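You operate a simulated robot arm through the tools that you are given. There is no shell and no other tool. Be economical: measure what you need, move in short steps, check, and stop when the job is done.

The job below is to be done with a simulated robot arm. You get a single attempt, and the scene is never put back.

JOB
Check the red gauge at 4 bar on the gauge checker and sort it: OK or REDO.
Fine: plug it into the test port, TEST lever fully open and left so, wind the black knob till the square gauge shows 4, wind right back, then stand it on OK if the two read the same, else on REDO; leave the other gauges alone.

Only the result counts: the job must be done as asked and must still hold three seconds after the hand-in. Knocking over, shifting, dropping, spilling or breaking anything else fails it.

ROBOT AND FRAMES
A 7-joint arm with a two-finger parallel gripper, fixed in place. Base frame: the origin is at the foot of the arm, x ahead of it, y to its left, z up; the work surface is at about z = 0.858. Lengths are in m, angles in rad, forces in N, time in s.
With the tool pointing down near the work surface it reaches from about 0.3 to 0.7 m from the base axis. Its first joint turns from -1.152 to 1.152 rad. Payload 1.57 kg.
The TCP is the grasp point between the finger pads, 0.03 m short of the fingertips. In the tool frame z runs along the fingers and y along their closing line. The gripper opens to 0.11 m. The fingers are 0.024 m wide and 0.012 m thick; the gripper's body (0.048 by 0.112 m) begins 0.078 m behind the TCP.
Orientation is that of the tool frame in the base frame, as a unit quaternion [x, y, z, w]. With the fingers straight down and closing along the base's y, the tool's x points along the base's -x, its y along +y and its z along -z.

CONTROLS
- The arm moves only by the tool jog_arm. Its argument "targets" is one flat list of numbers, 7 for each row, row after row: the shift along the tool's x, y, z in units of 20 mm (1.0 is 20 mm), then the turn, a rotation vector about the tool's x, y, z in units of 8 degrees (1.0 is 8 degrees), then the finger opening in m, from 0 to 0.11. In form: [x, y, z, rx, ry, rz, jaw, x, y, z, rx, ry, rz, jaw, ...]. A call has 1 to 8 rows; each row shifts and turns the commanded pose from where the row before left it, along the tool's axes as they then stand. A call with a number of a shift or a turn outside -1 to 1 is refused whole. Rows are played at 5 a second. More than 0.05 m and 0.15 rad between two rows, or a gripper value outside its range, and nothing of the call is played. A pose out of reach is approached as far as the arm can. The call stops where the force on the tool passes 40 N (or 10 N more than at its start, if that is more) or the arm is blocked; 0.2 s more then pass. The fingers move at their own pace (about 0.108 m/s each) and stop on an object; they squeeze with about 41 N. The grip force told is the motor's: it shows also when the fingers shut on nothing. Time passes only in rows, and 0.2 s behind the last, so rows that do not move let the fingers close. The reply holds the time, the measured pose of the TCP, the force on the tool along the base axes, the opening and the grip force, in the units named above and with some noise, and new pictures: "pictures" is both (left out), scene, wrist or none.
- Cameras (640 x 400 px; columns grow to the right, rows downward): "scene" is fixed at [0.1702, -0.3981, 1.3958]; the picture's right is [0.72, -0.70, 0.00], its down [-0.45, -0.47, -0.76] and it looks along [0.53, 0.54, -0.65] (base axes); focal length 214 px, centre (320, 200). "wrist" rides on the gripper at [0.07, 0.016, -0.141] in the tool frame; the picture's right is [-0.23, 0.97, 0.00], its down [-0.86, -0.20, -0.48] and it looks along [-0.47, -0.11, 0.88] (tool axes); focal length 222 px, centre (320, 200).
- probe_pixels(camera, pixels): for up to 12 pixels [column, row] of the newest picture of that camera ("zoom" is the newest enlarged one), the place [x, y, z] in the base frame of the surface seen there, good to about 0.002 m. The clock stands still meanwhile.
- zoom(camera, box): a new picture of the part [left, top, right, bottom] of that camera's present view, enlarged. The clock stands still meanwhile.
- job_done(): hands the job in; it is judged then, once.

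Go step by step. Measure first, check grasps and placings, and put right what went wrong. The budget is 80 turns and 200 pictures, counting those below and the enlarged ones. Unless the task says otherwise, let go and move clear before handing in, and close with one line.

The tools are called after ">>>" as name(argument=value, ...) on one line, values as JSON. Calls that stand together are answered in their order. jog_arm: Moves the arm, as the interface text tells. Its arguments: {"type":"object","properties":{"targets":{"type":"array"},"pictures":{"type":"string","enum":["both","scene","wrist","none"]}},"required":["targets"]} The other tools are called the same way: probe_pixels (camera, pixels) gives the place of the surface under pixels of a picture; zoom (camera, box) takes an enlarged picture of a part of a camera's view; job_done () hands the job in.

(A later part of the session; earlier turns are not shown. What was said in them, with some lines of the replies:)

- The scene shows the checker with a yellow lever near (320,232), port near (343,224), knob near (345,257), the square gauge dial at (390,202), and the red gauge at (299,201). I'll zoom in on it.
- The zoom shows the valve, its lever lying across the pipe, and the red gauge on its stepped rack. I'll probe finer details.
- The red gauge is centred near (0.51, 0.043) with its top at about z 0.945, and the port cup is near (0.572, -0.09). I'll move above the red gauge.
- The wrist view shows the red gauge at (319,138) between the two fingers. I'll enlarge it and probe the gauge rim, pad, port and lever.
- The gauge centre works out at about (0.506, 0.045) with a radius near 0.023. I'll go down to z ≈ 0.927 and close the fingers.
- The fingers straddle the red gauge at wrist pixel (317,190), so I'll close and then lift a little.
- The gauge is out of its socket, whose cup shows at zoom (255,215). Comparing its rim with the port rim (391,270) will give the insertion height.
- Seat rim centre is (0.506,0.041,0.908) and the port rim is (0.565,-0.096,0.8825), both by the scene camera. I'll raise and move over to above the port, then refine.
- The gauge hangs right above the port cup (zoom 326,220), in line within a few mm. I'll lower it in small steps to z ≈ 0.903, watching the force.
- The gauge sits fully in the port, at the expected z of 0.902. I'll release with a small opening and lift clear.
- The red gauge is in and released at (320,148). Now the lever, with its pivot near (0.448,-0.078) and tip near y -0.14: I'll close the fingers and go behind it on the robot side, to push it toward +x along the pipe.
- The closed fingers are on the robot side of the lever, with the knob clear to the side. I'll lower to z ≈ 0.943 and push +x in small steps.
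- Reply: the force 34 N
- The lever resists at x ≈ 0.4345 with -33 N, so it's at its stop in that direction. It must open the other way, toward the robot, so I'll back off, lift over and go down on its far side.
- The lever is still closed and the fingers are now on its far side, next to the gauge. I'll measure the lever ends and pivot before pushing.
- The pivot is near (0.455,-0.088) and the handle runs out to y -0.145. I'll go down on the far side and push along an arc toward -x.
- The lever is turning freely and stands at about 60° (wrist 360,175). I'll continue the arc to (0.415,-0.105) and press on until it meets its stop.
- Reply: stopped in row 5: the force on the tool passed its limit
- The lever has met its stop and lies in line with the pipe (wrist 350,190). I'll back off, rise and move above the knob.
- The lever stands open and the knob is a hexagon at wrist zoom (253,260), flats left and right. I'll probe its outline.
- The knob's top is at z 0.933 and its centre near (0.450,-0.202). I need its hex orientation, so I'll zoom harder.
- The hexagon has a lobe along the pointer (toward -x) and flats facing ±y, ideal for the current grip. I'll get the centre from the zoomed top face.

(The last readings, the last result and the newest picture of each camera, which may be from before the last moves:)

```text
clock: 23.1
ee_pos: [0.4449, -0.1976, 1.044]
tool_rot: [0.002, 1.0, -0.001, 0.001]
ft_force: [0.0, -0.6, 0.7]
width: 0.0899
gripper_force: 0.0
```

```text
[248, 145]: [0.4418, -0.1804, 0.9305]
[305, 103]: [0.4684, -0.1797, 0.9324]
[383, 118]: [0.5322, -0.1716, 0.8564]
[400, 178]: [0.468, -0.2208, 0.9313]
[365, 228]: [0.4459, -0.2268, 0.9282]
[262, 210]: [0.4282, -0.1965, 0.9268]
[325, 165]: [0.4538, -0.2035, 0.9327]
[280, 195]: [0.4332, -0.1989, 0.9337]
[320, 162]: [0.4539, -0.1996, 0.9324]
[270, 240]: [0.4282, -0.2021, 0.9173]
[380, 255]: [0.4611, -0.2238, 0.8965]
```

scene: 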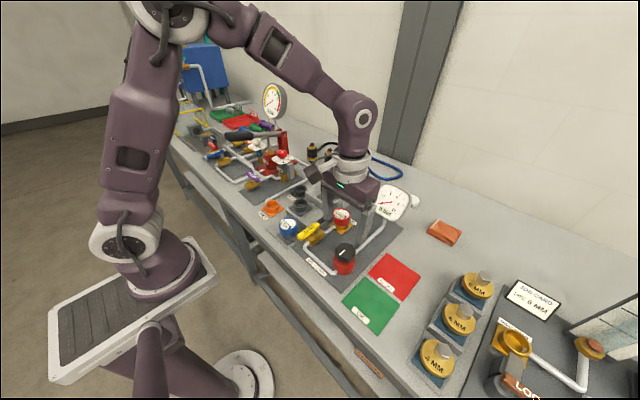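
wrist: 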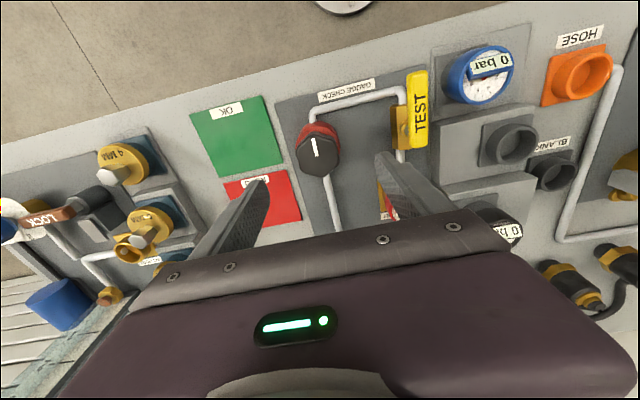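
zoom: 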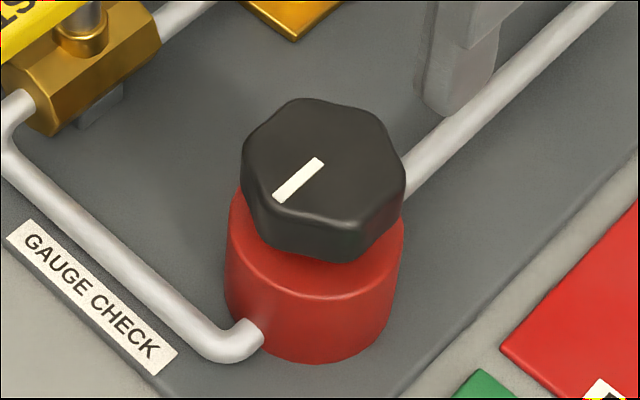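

The centre is about (0.4545,-0.202). I'll lower to TCP z 0.933, which keeps the tips above the red body, and grip.

>>> jog_arm(targets=[-0.48, -0.22, 1, 0, 0, 0, 0.075, 0, 0, 1, 0, 0, 0, 0.075, 0, 0, 1, 0, 0, 0, 0.075, 0, 0, 1, 0, 0, 0, 0.075, 0, 0, 1, 0, 0, 0, 0.075, 0, 0, 0.5, 0, 0, 0, 0.075, 0, 0, 0, 0, 0, 0, 0.075])

>>> jog_arm(targets=[0, 0, 0, 0, 0, 0, 0.03, 0, 0, 0, 0, 0, 0, 0.03, 0, 0, 0, 0, 0, 0, 0.03], pictures="wrist")

>>> zoom(camera="scene", box=[290, 170, 430, 290])

```text
clock: 24.7
ee_pos: [0.4557, -0.201, 0.9338]
tool_rot: [0.003, 1.0, -0.002, 0.0]
ft_force: [-1.2, 0.0, -0.2]
width: 0.0749
gripper_force: 0.1
```

scene: 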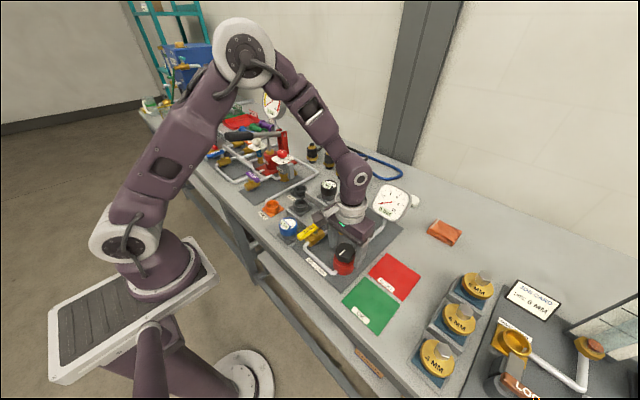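
wrist: 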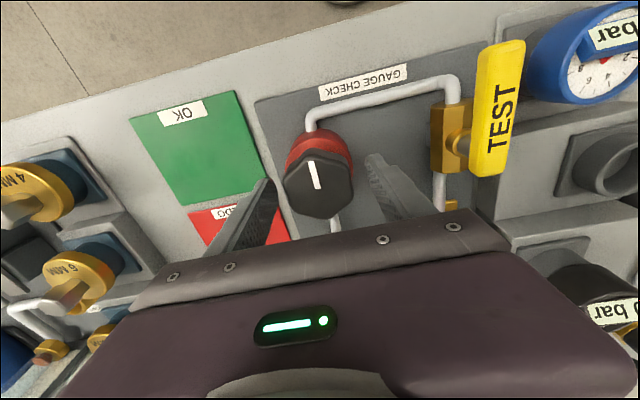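

```text
clock: 25.5
ee_pos: [0.455, -0.2018, 0.9351]
tool_rot: [0.003, 1.0, -0.003, 0.001]
ft_force: [0.1, -7.3, -6.3]
width: 0.0514
gripper_force: 45.0
```

wrist: 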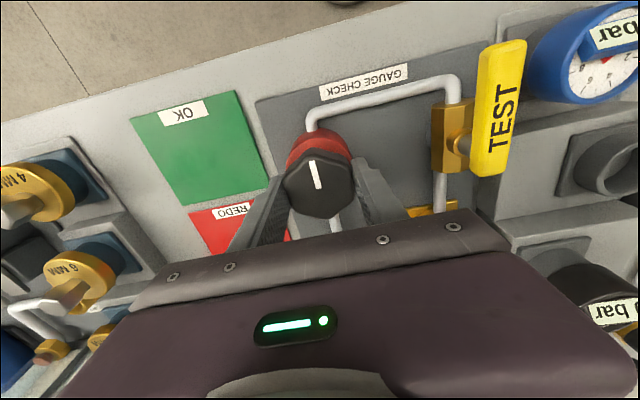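

```text
3.33 times, centred on (360, 230) of scene
```

zoom: 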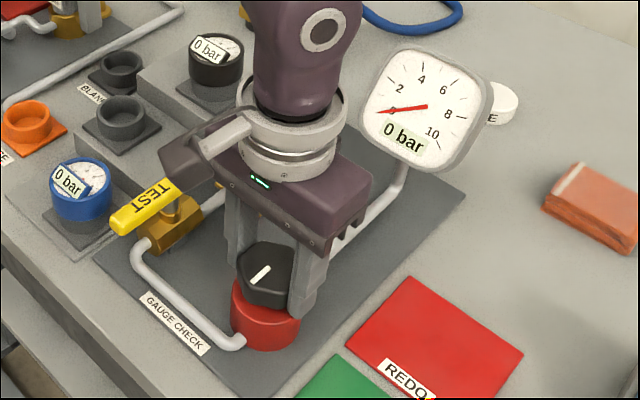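

The knob is gripped with the square gauge at 0 bar. I'll try 24° clockwise (tool +z) and read it.

>>> jog_arm(targets=[0, 0, 0, 0, 0, 1, 0.03, 0, 0, 0, 0, 0, 1, 0.03, 0, 0, 0, 0, 0, 1, 0.03, 0, 0, 0, 0, 0, 0, 0.03], pictures="wrist")

>>> zoom(camera="scene", box=[310, 170, 430, 290])

```text
clock: 26.5
ee_pos: [0.4553, -0.2027, 0.9341]
tool_rot: [0.21, 0.978, -0.002, 0.0]
ft_force: [-2.8, -12.1, 0.7]
width: 0.0509
gripper_force: 44.6
```

wrist: 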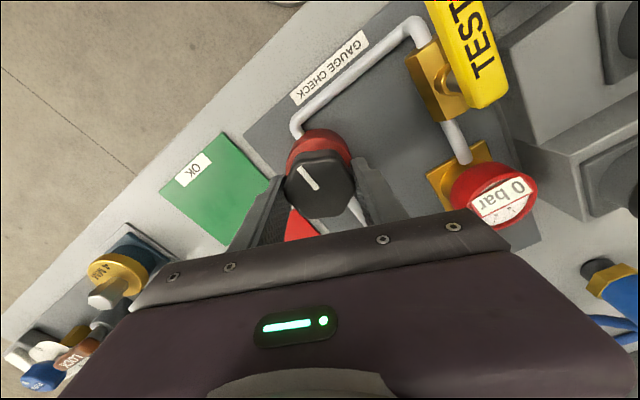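

```text
3.33 times, centred on (370, 230) of scene
```

zoom: 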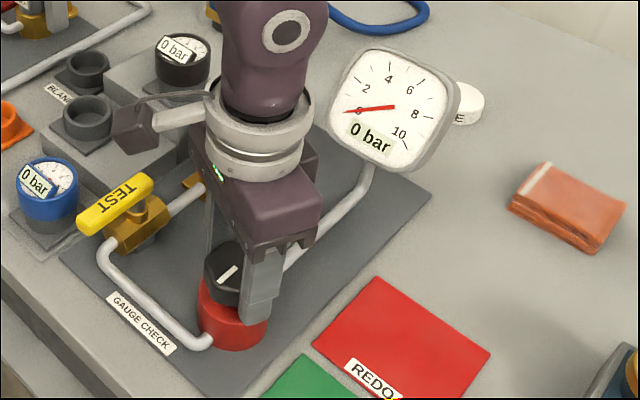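

The pointer did not turn (same direction in the scene, tilted in the wrist view), so clockwise is against the zero stop. I'll turn back and go counterclockwise.

>>> jog_arm(targets=[0, 0, 0, 0, 0, -1, 0.03, 0, 0, 0, 0, 0, -1, 0.03, 0, 0, 0, 0, 0, -1, 0.03, 0, 0, 0, 0, 0, -1, 0.03, 0, 0, 0, 0, 0, -1, 0.03, 0, 0, 0, 0, 0, -1, 0.03, 0, 0, 0, 0, 0, 0, 0.03], pictures="wrist")

>>> zoom(camera="scene", box=[310, 170, 430, 290])

```text
clock: 28.1
ee_pos: [0.4543, -0.2013, 0.9353]
tool_rot: [-0.207, 0.978, -0.002, 0.0]
ft_force: [-5.4, -8.7, 2.8]
width: 0.0511
gripper_force: 45.0
```

wrist: 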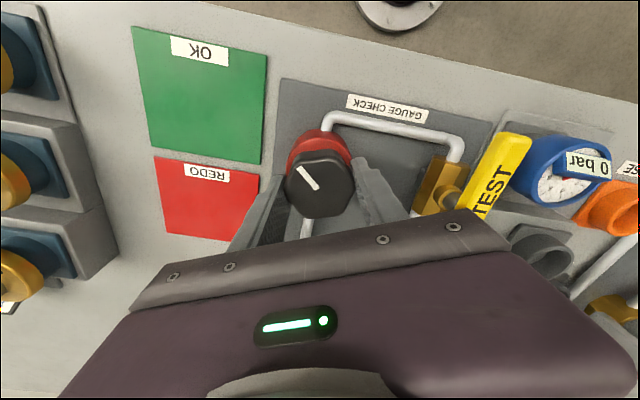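

```text
3.33 times, centred on (370, 230) of scene
```

zoom: 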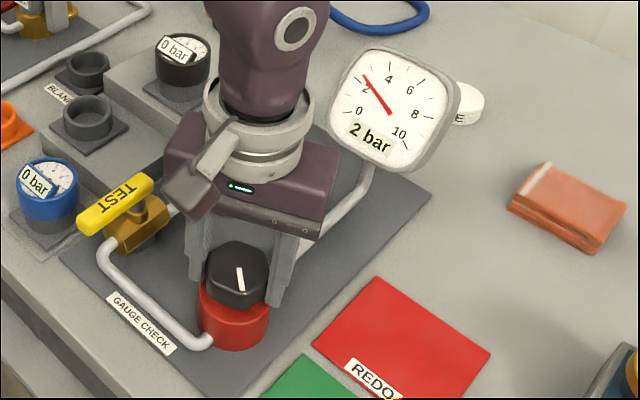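

Counterclockwise 48° gave 2 bar, with the knob held firmly. I'll turn another 40° and read again.

>>> jog_arm(targets=[0, 0, 0, 0, 0, -1, 0.03, 0, 0, 0, 0, 0, -1, 0.03, 0, 0, 0, 0, 0, -1, 0.03, 0, 0, 0, 0, 0, -1, 0.03, 0, 0, 0, 0, 0, -1, 0.03, 0, 0, 0, 0, 0, 0, 0.03], pictures="wrist")

>>> zoom(camera="scene", box=[365, 175, 425, 225])

```text
clock: 29.5
ee_pos: [0.4562, -0.2008, 0.934]
tool_rot: [-0.529, 0.849, -0.003, -0.001]
ft_force: [-10.8, -1.8, 11.2]
width: 0.051
gripper_force: 45.2
```

wrist: 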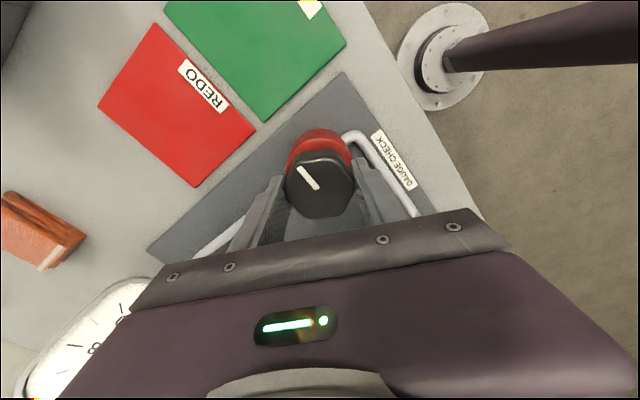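

```text
8.00 times, centred on (395, 200) of scene
```

zoom: 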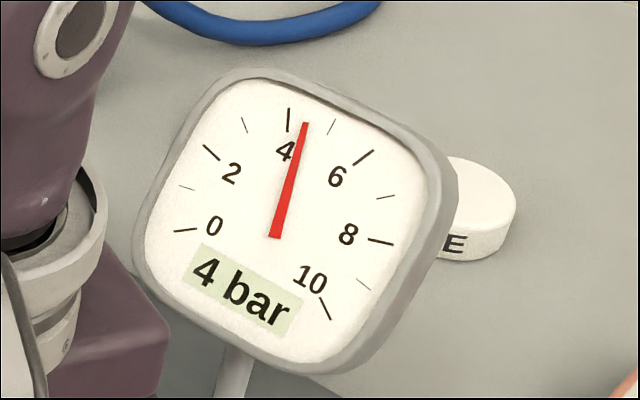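

The display says 4 bar, but the needle sits nearer 4.4 (tip at 305,122). I'll turn back about 7° to centre it on 4.

>>> jog_arm(targets=[0, 0, 0, 0, 0, 0.9, 0.03, 0, 0, 0, 0, 0, 0, 0.03], pictures="none")

>>> zoom(camera="scene", box=[365, 175, 425, 225])

>>> zoom(camera="scene", box=[310, 180, 380, 250])

```text
clock: 30.1
ee_pos: [0.4563, -0.2017, 0.9342]
tool_rot: [-0.474, 0.881, -0.002, 0.0]
ft_force: [-10.4, 0.1, 11.8]
width: 0.0512
gripper_force: 45.8
```

```text
8.00 times, centred on (395, 200) of scene
```

zoom: 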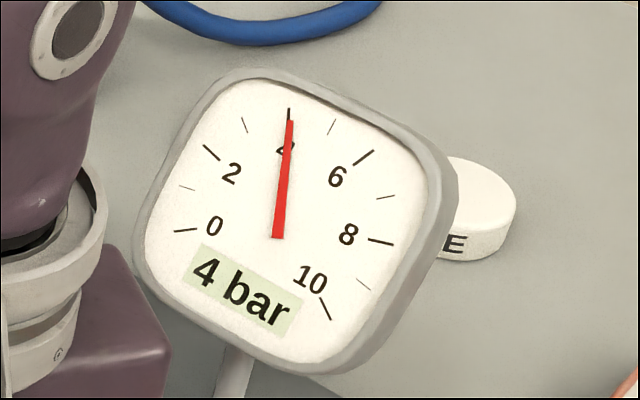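

```text
5.71 times, centred on (345, 215) of scene
```

zoom: 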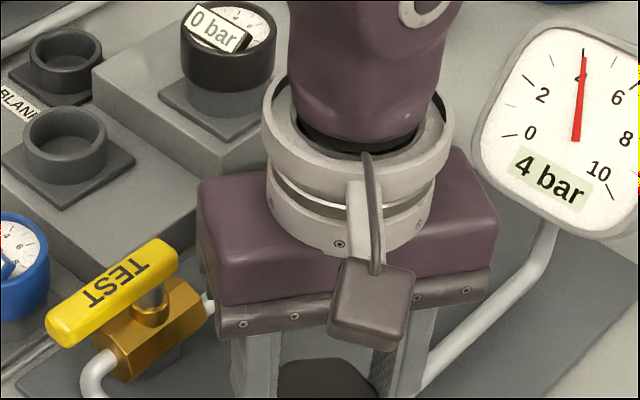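

The square gauge now reads exactly 4, with the needle on the 4 tick. The red gauge is hidden behind the hand, so I'll release the knob, rise and step aside to read it.

>>> jog_arm(targets=[0, 0, 0, 0, 0, 0, 0.08, 0, 0, 0, 0, 0, 0, 0.08, 0, 0, -1, 0, 0, 0, 0.08, 0, 0, -1, 0, 0, 0, 0.08, 0, 0, -1, 0, 0, 0, 0.08, 0.84, -0.55, -1, 0, 0, 0, 0.08, 0.84, -0.55, -0.5, 0, 0, 0, 0.08, 0.84, -0.55, 0, 0, 0, 0, 0.08], pictures="none")

>>> jog_arm(targets=[0.84, -0.55, 0, 0, 0, 0, 0.08, 0.84, -0.55, 0, 0, 0, 0, 0.08, 0.84, -0.55, 0, 0, 0, 0, 0.08])

>>> zoom(camera="scene", box=[320, 180, 430, 270])

>>> zoom(camera="scene", box=[325, 200, 360, 230])

```text
clock: 31.9
ee_pos: [0.455, -0.2613, 1.0243]
tool_rot: [-0.474, 0.88, -0.002, 0.0]
ft_force: [-0.3, -0.7, -0.1]
width: 0.0799
gripper_force: 0.0
```

```text
clock: 32.7
ee_pos: [0.4565, -0.3223, 1.0252]
tool_rot: [-0.474, 0.881, -0.002, 0.0]
ft_force: [0.2, 0.2, 0.5]
width: 0.08
gripper_force: 0.2
```

scene: 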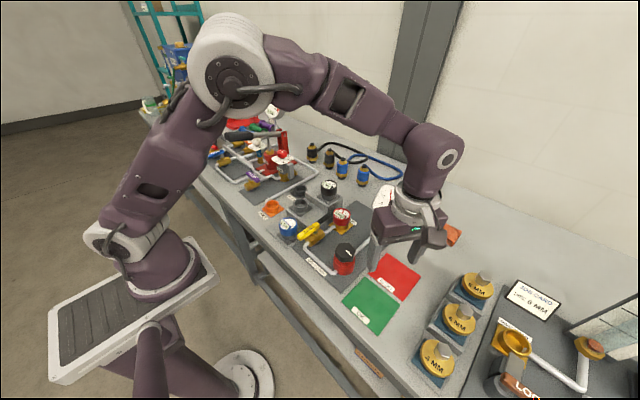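
wrist: 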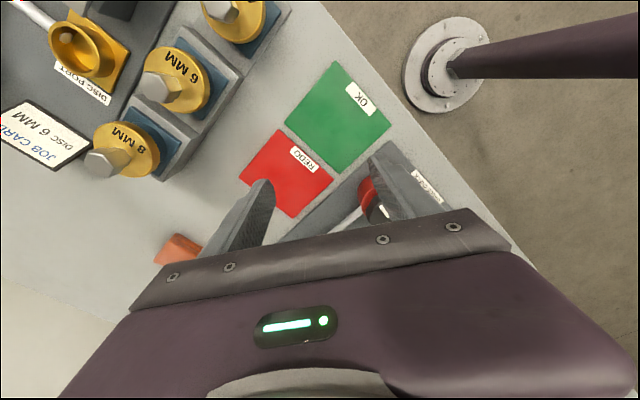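

```text
4.44 times, centred on (375, 225) of scene
```

zoom: 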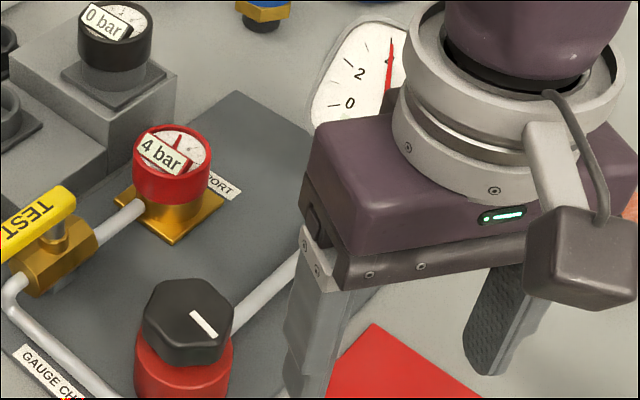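

```text
13.33 times, centred on (342, 215) of scene
```

zoom: 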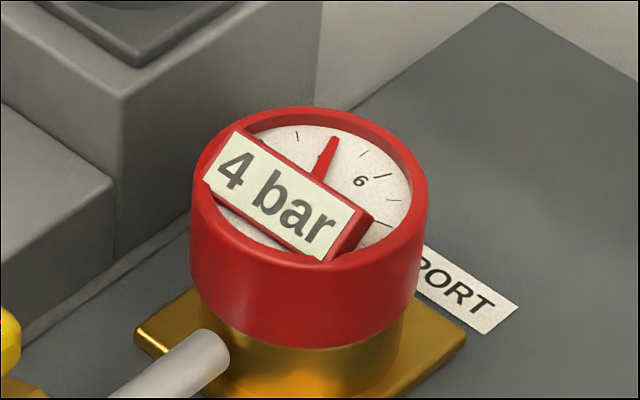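

The red gauge's display reads 4 bar with its needle midway between the 3 and 5 ticks, the same as the square gauge, so it's OK. Now I'll go back to the knob and regrip it to wind back.

>>> jog_arm(targets=[-0.84, 0.55, 0, 0, 0, 0, 0.08, -0.84, 0.55, 0, 0, 0, 0, 0.08, -0.84, 0.55, 0, 0, 0, 0, 0.08, -0.84, 0.55, 0, 0, 0, 0, 0.08, -0.84, 0.55, 0, 0, 0, 0, 0.08, -0.84, 0.55, 0, 0, 0, 0, 0.08, 0, 0, 0, 0, 0, 0, 0.08], pictures="wrist")

>>> jog_arm(targets=[0, 0, 1, 0, 0, 0, 0.08, 0, 0, 1, 0, 0, 0, 0.08, 0, 0, 1, 0, 0, 0, 0.08, 0, 0, 1, 0, 0, 0, 0.08, 0, 0, 0.5, 0, 0, 0, 0.08, 0, 0, 0, 0, 0, 0, 0.03, 0, 0, 0, 0, 0, 0, 0.03, 0, 0, 0, 0, 0, 0, 0.03], pictures="wrist")

>>> zoom(camera="scene", box=[310, 170, 430, 290])

```text
clock: 34.3
ee_pos: [0.4557, -0.2015, 1.0235]
tool_rot: [-0.474, 0.881, -0.002, 0.001]
ft_force: [-1.1, -0.5, 0.1]
width: 0.0801
gripper_force: 0.1
```

wrist: 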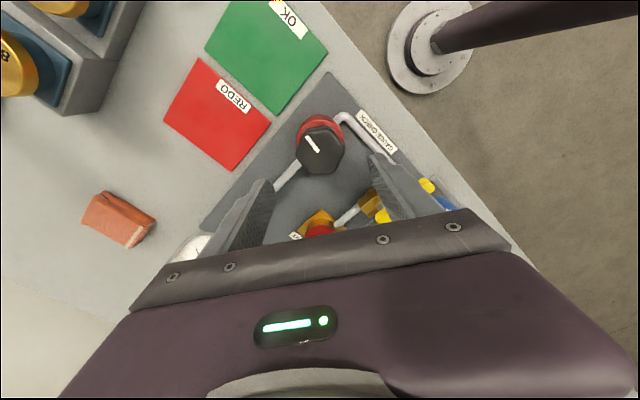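

```text
clock: 36.1
ee_pos: [0.4552, -0.2016, 0.9338]
tool_rot: [-0.473, 0.881, -0.001, -0.001]
ft_force: [-1.9, 2.0, -2.1]
width: 0.0512
gripper_force: 44.6
```

wrist: 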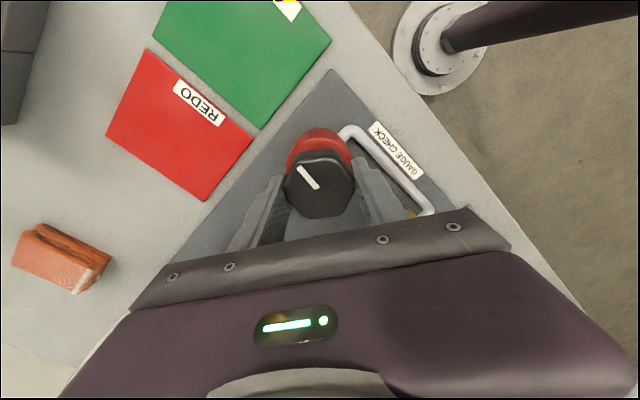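

```text
3.33 times, centred on (370, 230) of scene
```

zoom: 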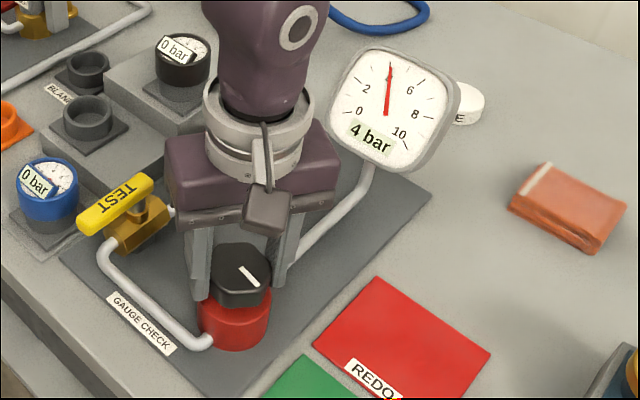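

The knob is gripped again and still reads 4 bar. I'll wind clockwise past the full way back, to the zero stop.

>>> jog_arm(targets=[0, 0, 0, 0, 0, 1, 0.03, 0, 0, 0, 0, 0, 1, 0.03, 0, 0, 0, 0, 0, 1, 0.03, 0, 0, 0, 0, 0, 1, 0.03, 0, 0, 0, 0, 0, 1, 0.03, 0, 0, 0, 0, 0, 1, 0.03, 0, 0, 0, 0, 0, 1, 0.03, 0, 0, 0, 0, 0, 1, 0.03], pictures="none")

>>> jog_arm(targets=[0, 0, 0, 0, 0, 1, 0.03, 0, 0, 0, 0, 0, 1, 0.03, 0, 0, 0, 0, 0, 1, 0.03, 0, 0, 0, 0, 0, 0, 0.03], pictures="wrist")

>>> zoom(camera="scene", box=[310, 170, 430, 290])

>>> zoom(camera="scene", box=[365, 175, 425, 225])

```text
clock: 37.9
ee_pos: [0.4558, -0.2031, 0.934]
tool_rot: [0.067, 0.998, -0.003, 0.002]
ft_force: [2.8, -3.5, -3.0]
width: 0.0513
gripper_force: 45.3
```

```text
clock: 38.9
ee_pos: [0.4548, -0.203, 0.9333]
tool_rot: [0.272, 0.962, -0.003, 0.002]
ft_force: [-3.0, -7.1, 2.2]
width: 0.0511
gripper_force: 45.5
```

wrist: 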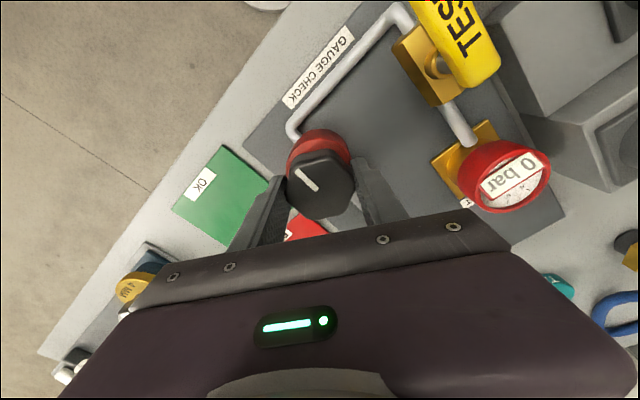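

```text
3.33 times, centred on (370, 230) of scene
```

zoom: 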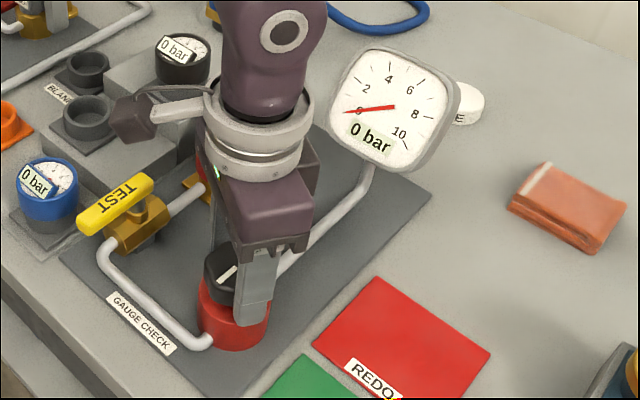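

```text
8.00 times, centred on (395, 200) of scene
```

zoom: 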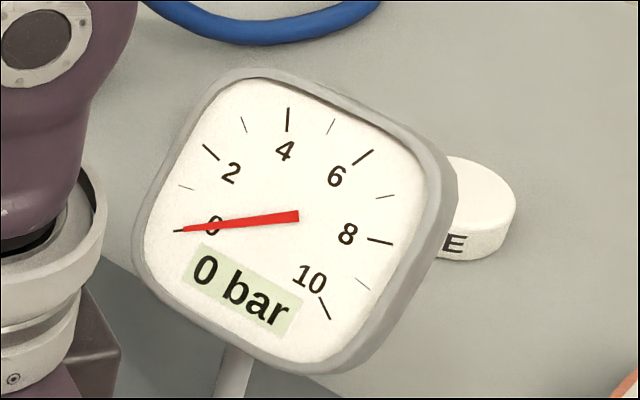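

Both gauges read 0 bar, so the knob is wound fully back. I'll release, rise and turn the tool straight again.

>>> jog_arm(targets=[0, 0, 0, 0, 0, 0, 0.08, 0, 0, 0, 0, 0, 0, 0.08, 0, 0, -1, 0, 0, 0, 0.08, 0, 0, -1, 0, 0, 0, 0.08, 0, 0, -1, 0, 0, -0.99, 0.08, 0, 0, -1, 0, 0, -0.99, 0.08, 0, 0, -1, 0, 0, -0.99, 0.08, 0, 0, -0.5, 0, 0, -0.98, 0.08], pictures="none")

>>> jog_arm(targets=[-0.9, 0.9, 0, 0, 0, 0, 0.08, -0.9, 0.9, 0, 0, 0, 0, 0.075, -0.9, 0.9, 0, 0, 0, 0, 0.07, -0.9, 0.9, 0, 0, 0, 0, 0.07, -0.95, 0.9, 0, 0, 0, 0, 0.07, -0.95, 0.9, 0, 0, 0, 0, 0.07, 0, 0, 0, 0, 0, 0, 0.07])

>>> zoom(camera="scene", box=[300, 170, 430, 290])

```text
clock: 40.7
ee_pos: [0.4551, -0.2017, 1.0444]
tool_rot: [-0.003, 1.0, -0.002, 0.0]
ft_force: [-0.1, 0.0, 0.1]
width: 0.08
gripper_force: 0.0
```

```text
clock: 42.3
ee_pos: [0.5646, -0.0929, 1.0422]
tool_rot: [-0.001, 1.0, -0.002, 0.001]
ft_force: [-0.3, -0.4, 0.9]
width: 0.0701
gripper_force: 0.0
```

scene: 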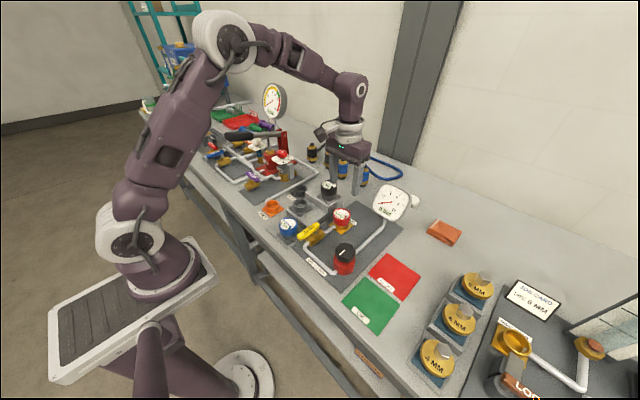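
wrist: 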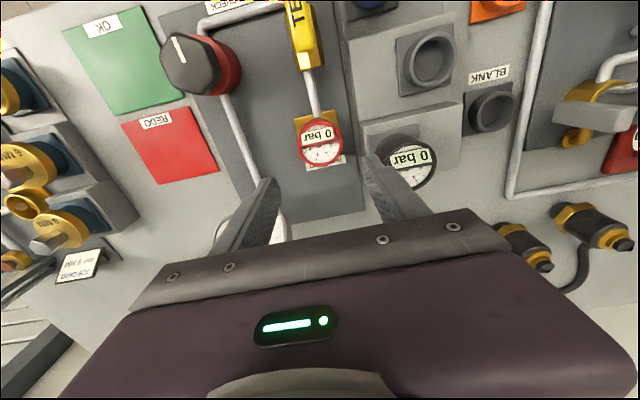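

```text
3.33 times, centred on (365, 230) of scene
```

zoom: 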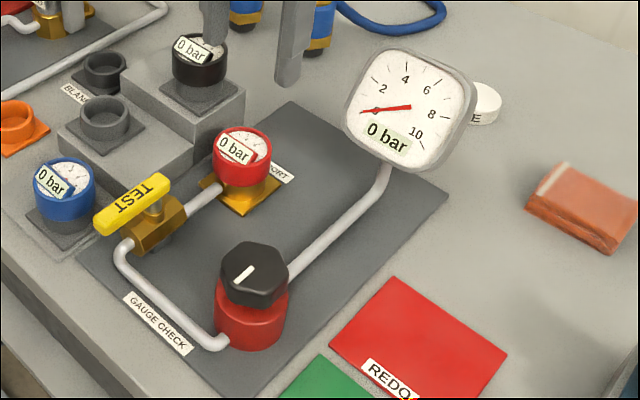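

Everything reads 0 and the hand is above the red gauge. I'll descend to z 0.903, grip and lift; meanwhile I'll measure the OK square.

>>> probe_pixels(camera="scene", pixels=[[372, 279], [399, 299], [377, 331], [345, 303], [372, 305], [362, 316]])

>>> jog_arm(targets=[0, -0.05, 1, 0, 0, 0, 0.07, 0, 0, 1, 0, 0, 0, 0.07, 0, 0, 1, 0, 0, 0, 0.07, 0, 0, 1, 0, 0, 0, 0.07, 0, 0, 1, 0, 0, 0, 0.07, 0, 0, 1, 0, 0, 0, 0.07, 0, 0, 0.95, 0, 0, 0, 0.07, 0, 0, 0, 0, 0, 0, 0.07], pictures="none")

>>> jog_arm(targets=[0, 0, 0, 0, 0, 0, 0.03, 0, 0, 0, 0, 0, 0, 0.03, 0, 0, 0, 0, 0, 0, 0.03, 0, 0, -0.5, 0, 0, 0, 0.03, 0, 0, -0.5, 0, 0, 0, 0.03, 0, 0, -1, 0, 0, 0, 0.03, 0, 0, -1, 0, 0, 0, 0.03, 0, 0, -1, 0, 0, 0, 0.03])

>>> zoom(camera="scene", box=[300, 170, 430, 290])

```text
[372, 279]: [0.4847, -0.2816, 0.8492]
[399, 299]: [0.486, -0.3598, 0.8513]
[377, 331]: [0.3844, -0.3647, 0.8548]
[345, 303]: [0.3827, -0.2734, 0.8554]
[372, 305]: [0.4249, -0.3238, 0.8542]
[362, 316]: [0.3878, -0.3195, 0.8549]
```

```text
clock: 44.1
ee_pos: [0.5668, -0.0949, 0.9048]
tool_rot: [-0.002, 1.0, -0.002, 0.0]
ft_force: [0.3, -0.8, -0.4]
width: 0.07
gripper_force: 0.1
```

```text
clock: 45.9
ee_pos: [0.5653, -0.0931, 0.9837]
tool_rot: [-0.002, 1.0, -0.002, 0.0]
ft_force: [0.6, -0.1, -1.7]
width: 0.0563
gripper_force: 41.2
```

scene: 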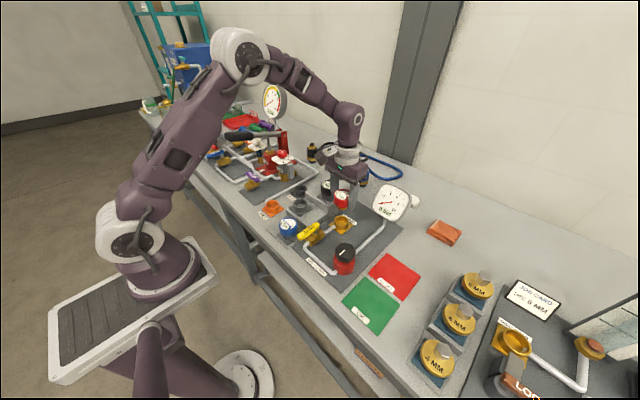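
wrist: 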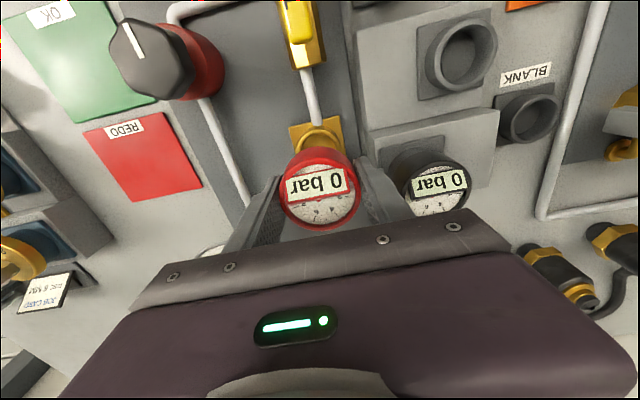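

```text
3.33 times, centred on (365, 230) of scene
```

zoom: 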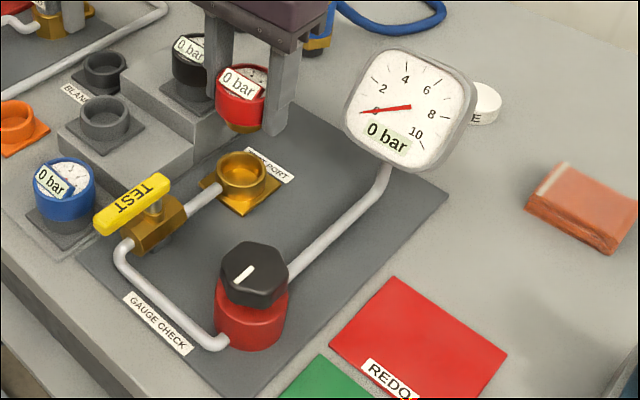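

The red gauge is gripped and out of the port. The OK square's centre is about (0.435,-0.32,0.8545), so I'll raise and carry it there.

>>> jog_arm(targets=[0, 0, -1, 0, 0, 0, 0.03, 0, 0, -1, 0, 0, 0, 0.03, 0.54, -0.945, 0, 0, 0, 0, 0.03, 0.54, -0.945, 0, 0, 0, 0, 0.03, 0.54, -0.945, 0, 0, 0, 0, 0.03, 0.54, -0.945, 0, 0, 0, 0, 0.03, 0.54, -0.945, 0, 0, 0, 0, 0.03, 0.54, -0.945, 0, 0, 0, 0, 0.03], pictures="none")

>>> jog_arm(targets=[0.54, -0.945, 0, 0, 0, 0, 0.03, 0.54, -0.945, 0, 0, 0, 0, 0.03, 0.54, -0.945, 0, 0, 0, 0, 0.03, 0.54, -0.945, 0, 0, 0, 0, 0.03, 0.54, -0.945, 0, 0, 0, 0, 0.03, 0.54, -0.945, 0, 0, 0, 0, 0.03, 0, 0, 1, 0, 0, 0, 0.03, 0, 0, 0, 0, 0, 0, 0.03])

>>> zoom(camera="scene", box=[310, 200, 460, 350])

```text
clock: 47.7
ee_pos: [0.5003, -0.2081, 1.0253]
tool_rot: [0.0, 1.0, -0.002, 0.001]
ft_force: [-0.6, -0.4, -2.6]
width: 0.056
gripper_force: 41.1
```

```text
clock: 49.5
ee_pos: [0.4355, -0.3216, 1.0062]
tool_rot: [-0.001, 1.0, -0.002, 0.0]
ft_force: [0.0, -0.2, -1.3]
width: 0.0561
gripper_force: 41.1
```

scene: 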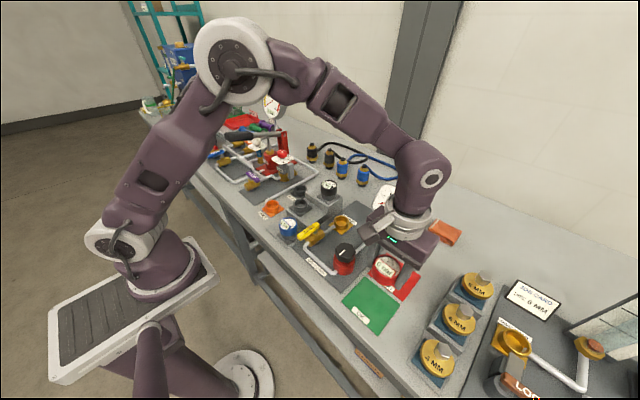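
wrist: 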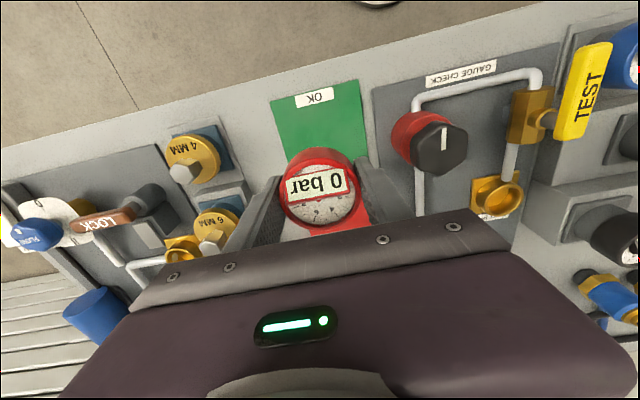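

```text
2.67 times, centred on (385, 275) of scene
```

zoom: 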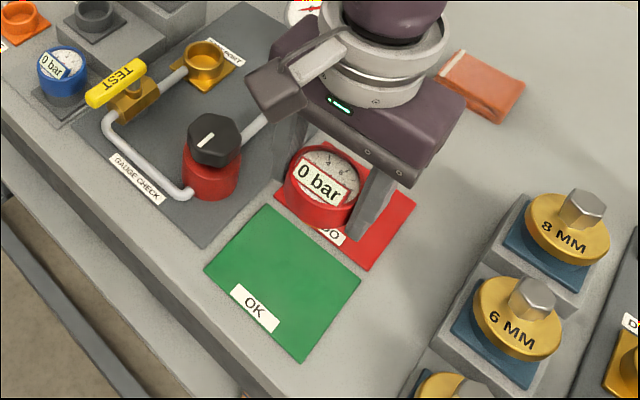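

The gauge hangs above the OK square's centre as measured. I'll lower it, with fine steps near the surface.

>>> jog_arm(targets=[0, 0, 1, 0, 0, 0, 0.03, 0, 0, 1, 0, 0, 0, 0.03, 0, 0, 1, 0, 0, 0, 0.03, 0, 0, 1, 0, 0, 0, 0.03, 0, 0, 0.6, 0, 0, 0, 0.03, 0, 0, 0.3, 0, 0, 0, 0.03, 0, 0, 0.2, 0, 0, 0, 0.03, 0, 0, 0, 0, 0, 0, 0.03])

>>> zoom(camera="scene", box=[320, 240, 420, 340])

```text
clock: 51.3
ee_pos: [0.4348, -0.3208, 0.9029]
tool_rot: [0.0, 1.0, -0.002, 0.0]
ft_force: [0.2, 0.3, -1.7]
width: 0.056
gripper_force: 41.1
```

scene: 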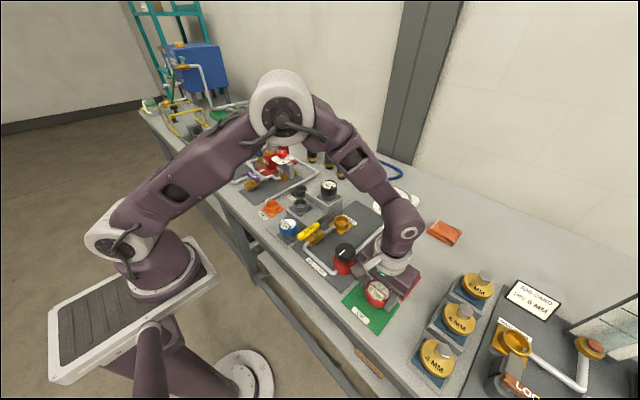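
wrist: 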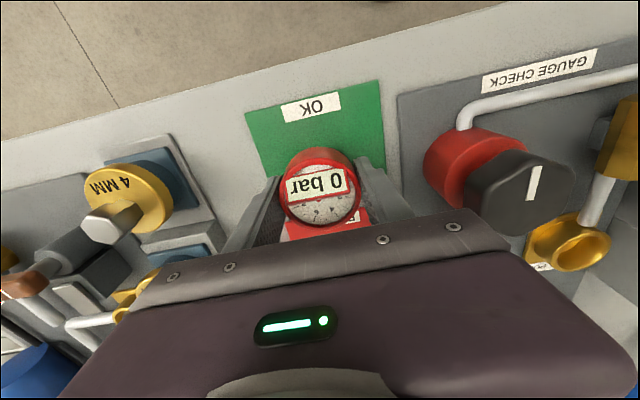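

```text
4.00 times, centred on (370, 290) of scene
```

zoom: 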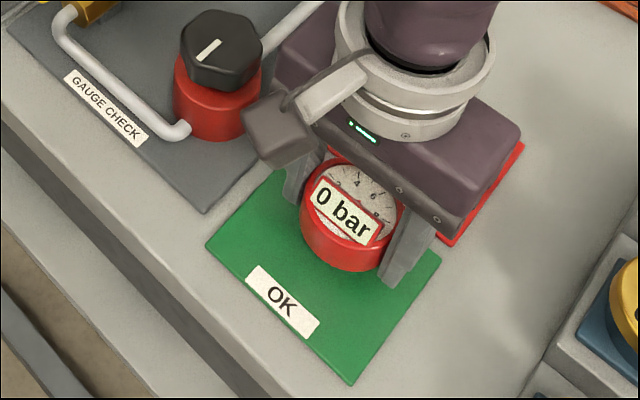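

There's no contact yet at z 0.903 (force about 0), and the gauge lies a bit to the far side of the OK pad. I'll shift 6 mm toward the robot and lower in 2–3 mm steps.

>>> jog_arm(targets=[0.3, 0, 0, 0, 0, 0, 0.03, 0, 0, 0.12, 0, 0, 0, 0.03, 0, 0, 0.1, 0, 0, 0, 0.03, 0, 0, 0.1, 0, 0, 0, 0.03, 0, 0, 0, 0, 0, 0, 0.03])

>>> zoom(camera="scene", box=[340, 265, 410, 335])

```text
clock: 52.5
ee_pos: [0.4299, -0.3211, 0.8974]
tool_rot: [-0.002, 1.0, -0.003, 0.002]
ft_force: [-2.5, 4.0, 25.5]
width: 0.056
gripper_force: 41.0
```

scene: 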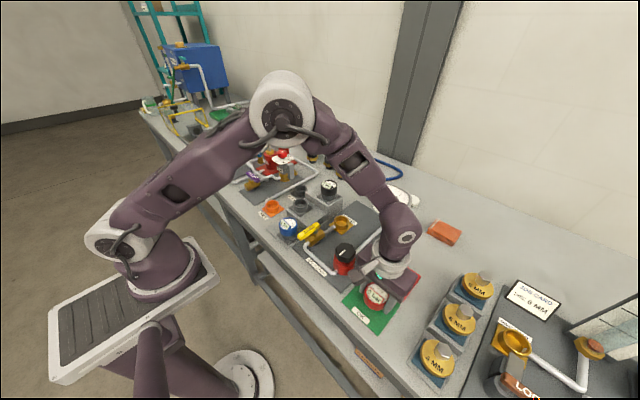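
wrist: 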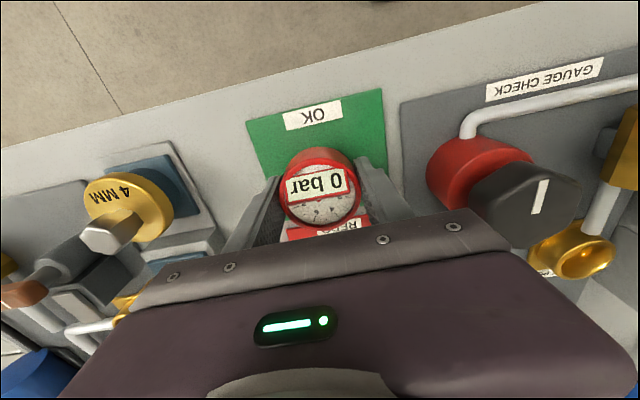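

```text
5.71 times, centred on (375, 300) of scene
```

zoom: 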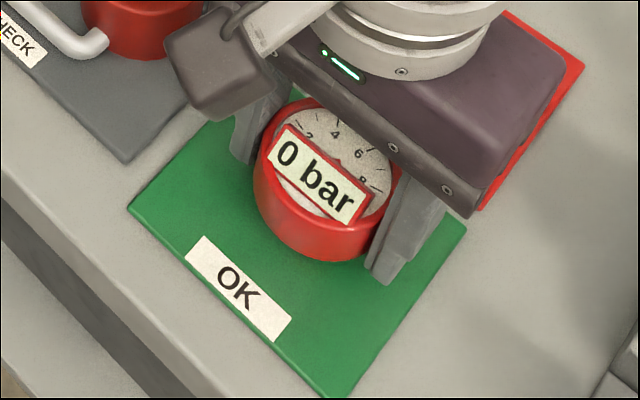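

The gauge has touched down on OK (25 N up at z 0.897). I'll ease off 2 mm, open and lift straight up.

>>> jog_arm(targets=[0, 0, -0.12, 0, 0, 0, 0.03, 0, 0, 0, 0, 0, 0, 0.075, 0, 0, 0, 0, 0, 0, 0.075, 0, 0, -0.5, 0, 0, 0, 0.075, 0, 0, -1, 0, 0, 0, 0.075, 0, 0, -1, 0, 0, 0, 0.075, 0, 0, -1, 0, 0, 0, 0.075, 0, 0, -1, 0, 0, 0, 0.075], pictures="none")

>>> jog_arm(targets=[0, 0, -1, 0, 0, 0, 0.075, 0, 0, -1, 0, 0, 0, 0.075, -1, 0, -1, 0, 0, 0, 0.075, -1, 0, -1, 0, 0, 0, 0.075, -1, 0, 0, 0, 0, 0, 0.075, -1, 0, 0, 0, 0, 0, 0.075, 0, 0, 0, 0, 0, 0, 0.075])

>>> zoom(camera="scene", box=[270, 170, 430, 340])

>>> zoom(camera="scene", box=[340, 265, 410, 335])

```text
clock: 54.3
ee_pos: [0.4298, -0.3204, 0.9886]
tool_rot: [-0.001, 1.0, -0.001, 0.001]
ft_force: [-0.2, 0.8, -0.2]
width: 0.0751
gripper_force: 0.0
```

```text
clock: 55.9
ee_pos: [0.5108, -0.3211, 1.0693]
tool_rot: [-0.001, 1.0, -0.003, 0.001]
ft_force: [1.0, 0.7, 0.1]
width: 0.0753
gripper_force: 0.2
```

scene: 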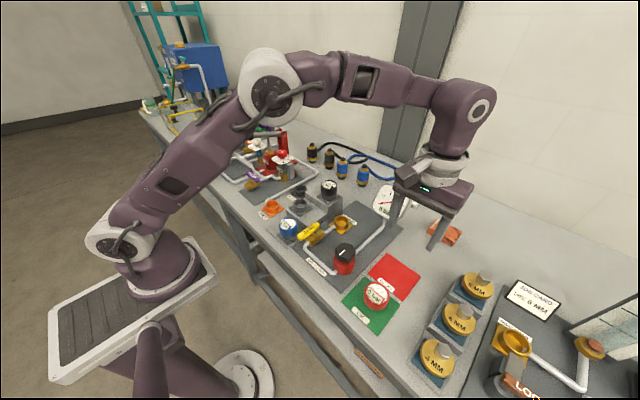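
wrist: 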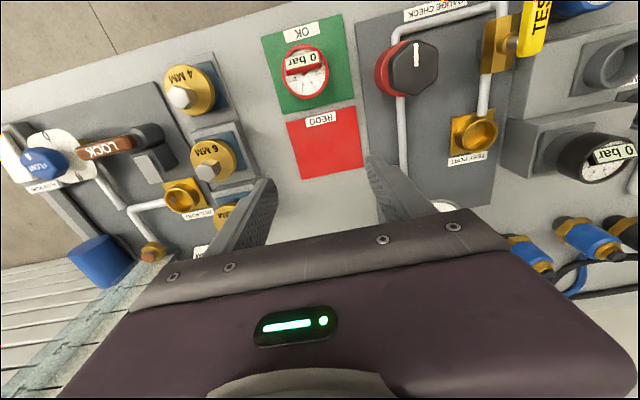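

```text
2.35 times, centred on (350, 255) of scene
```

zoom: 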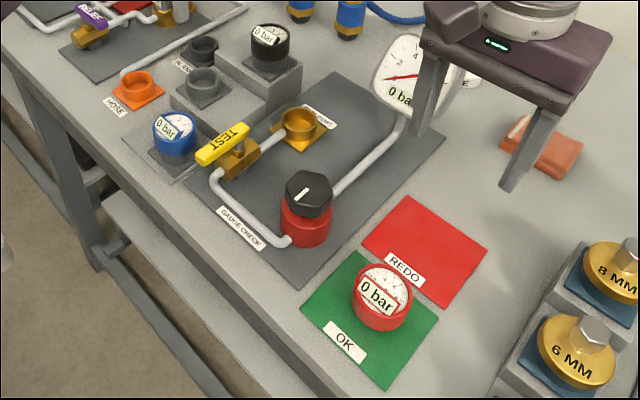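

```text
5.71 times, centred on (375, 300) of scene
```

zoom: 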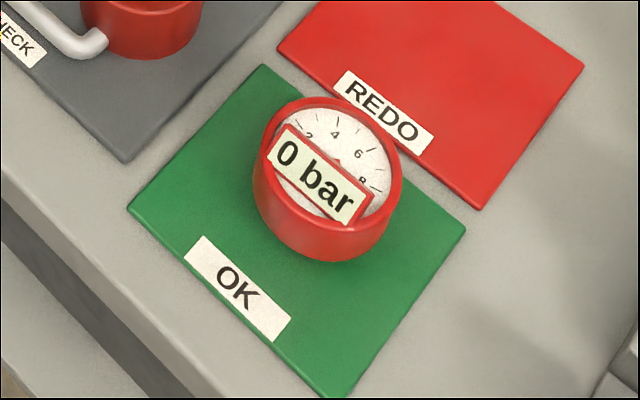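

The red gauge stands upright within the OK pad, the lever is open, the knob is back at 0, the other gauges are untouched and the hand is clear. I'm handing in.

>>> job_done()

```text
The job is handed in.
```

The red gauge read 4 bar, the same as the square gauge, so I wound the knob right back to 0, left the TEST lever fully open and stood the gauge on OK.
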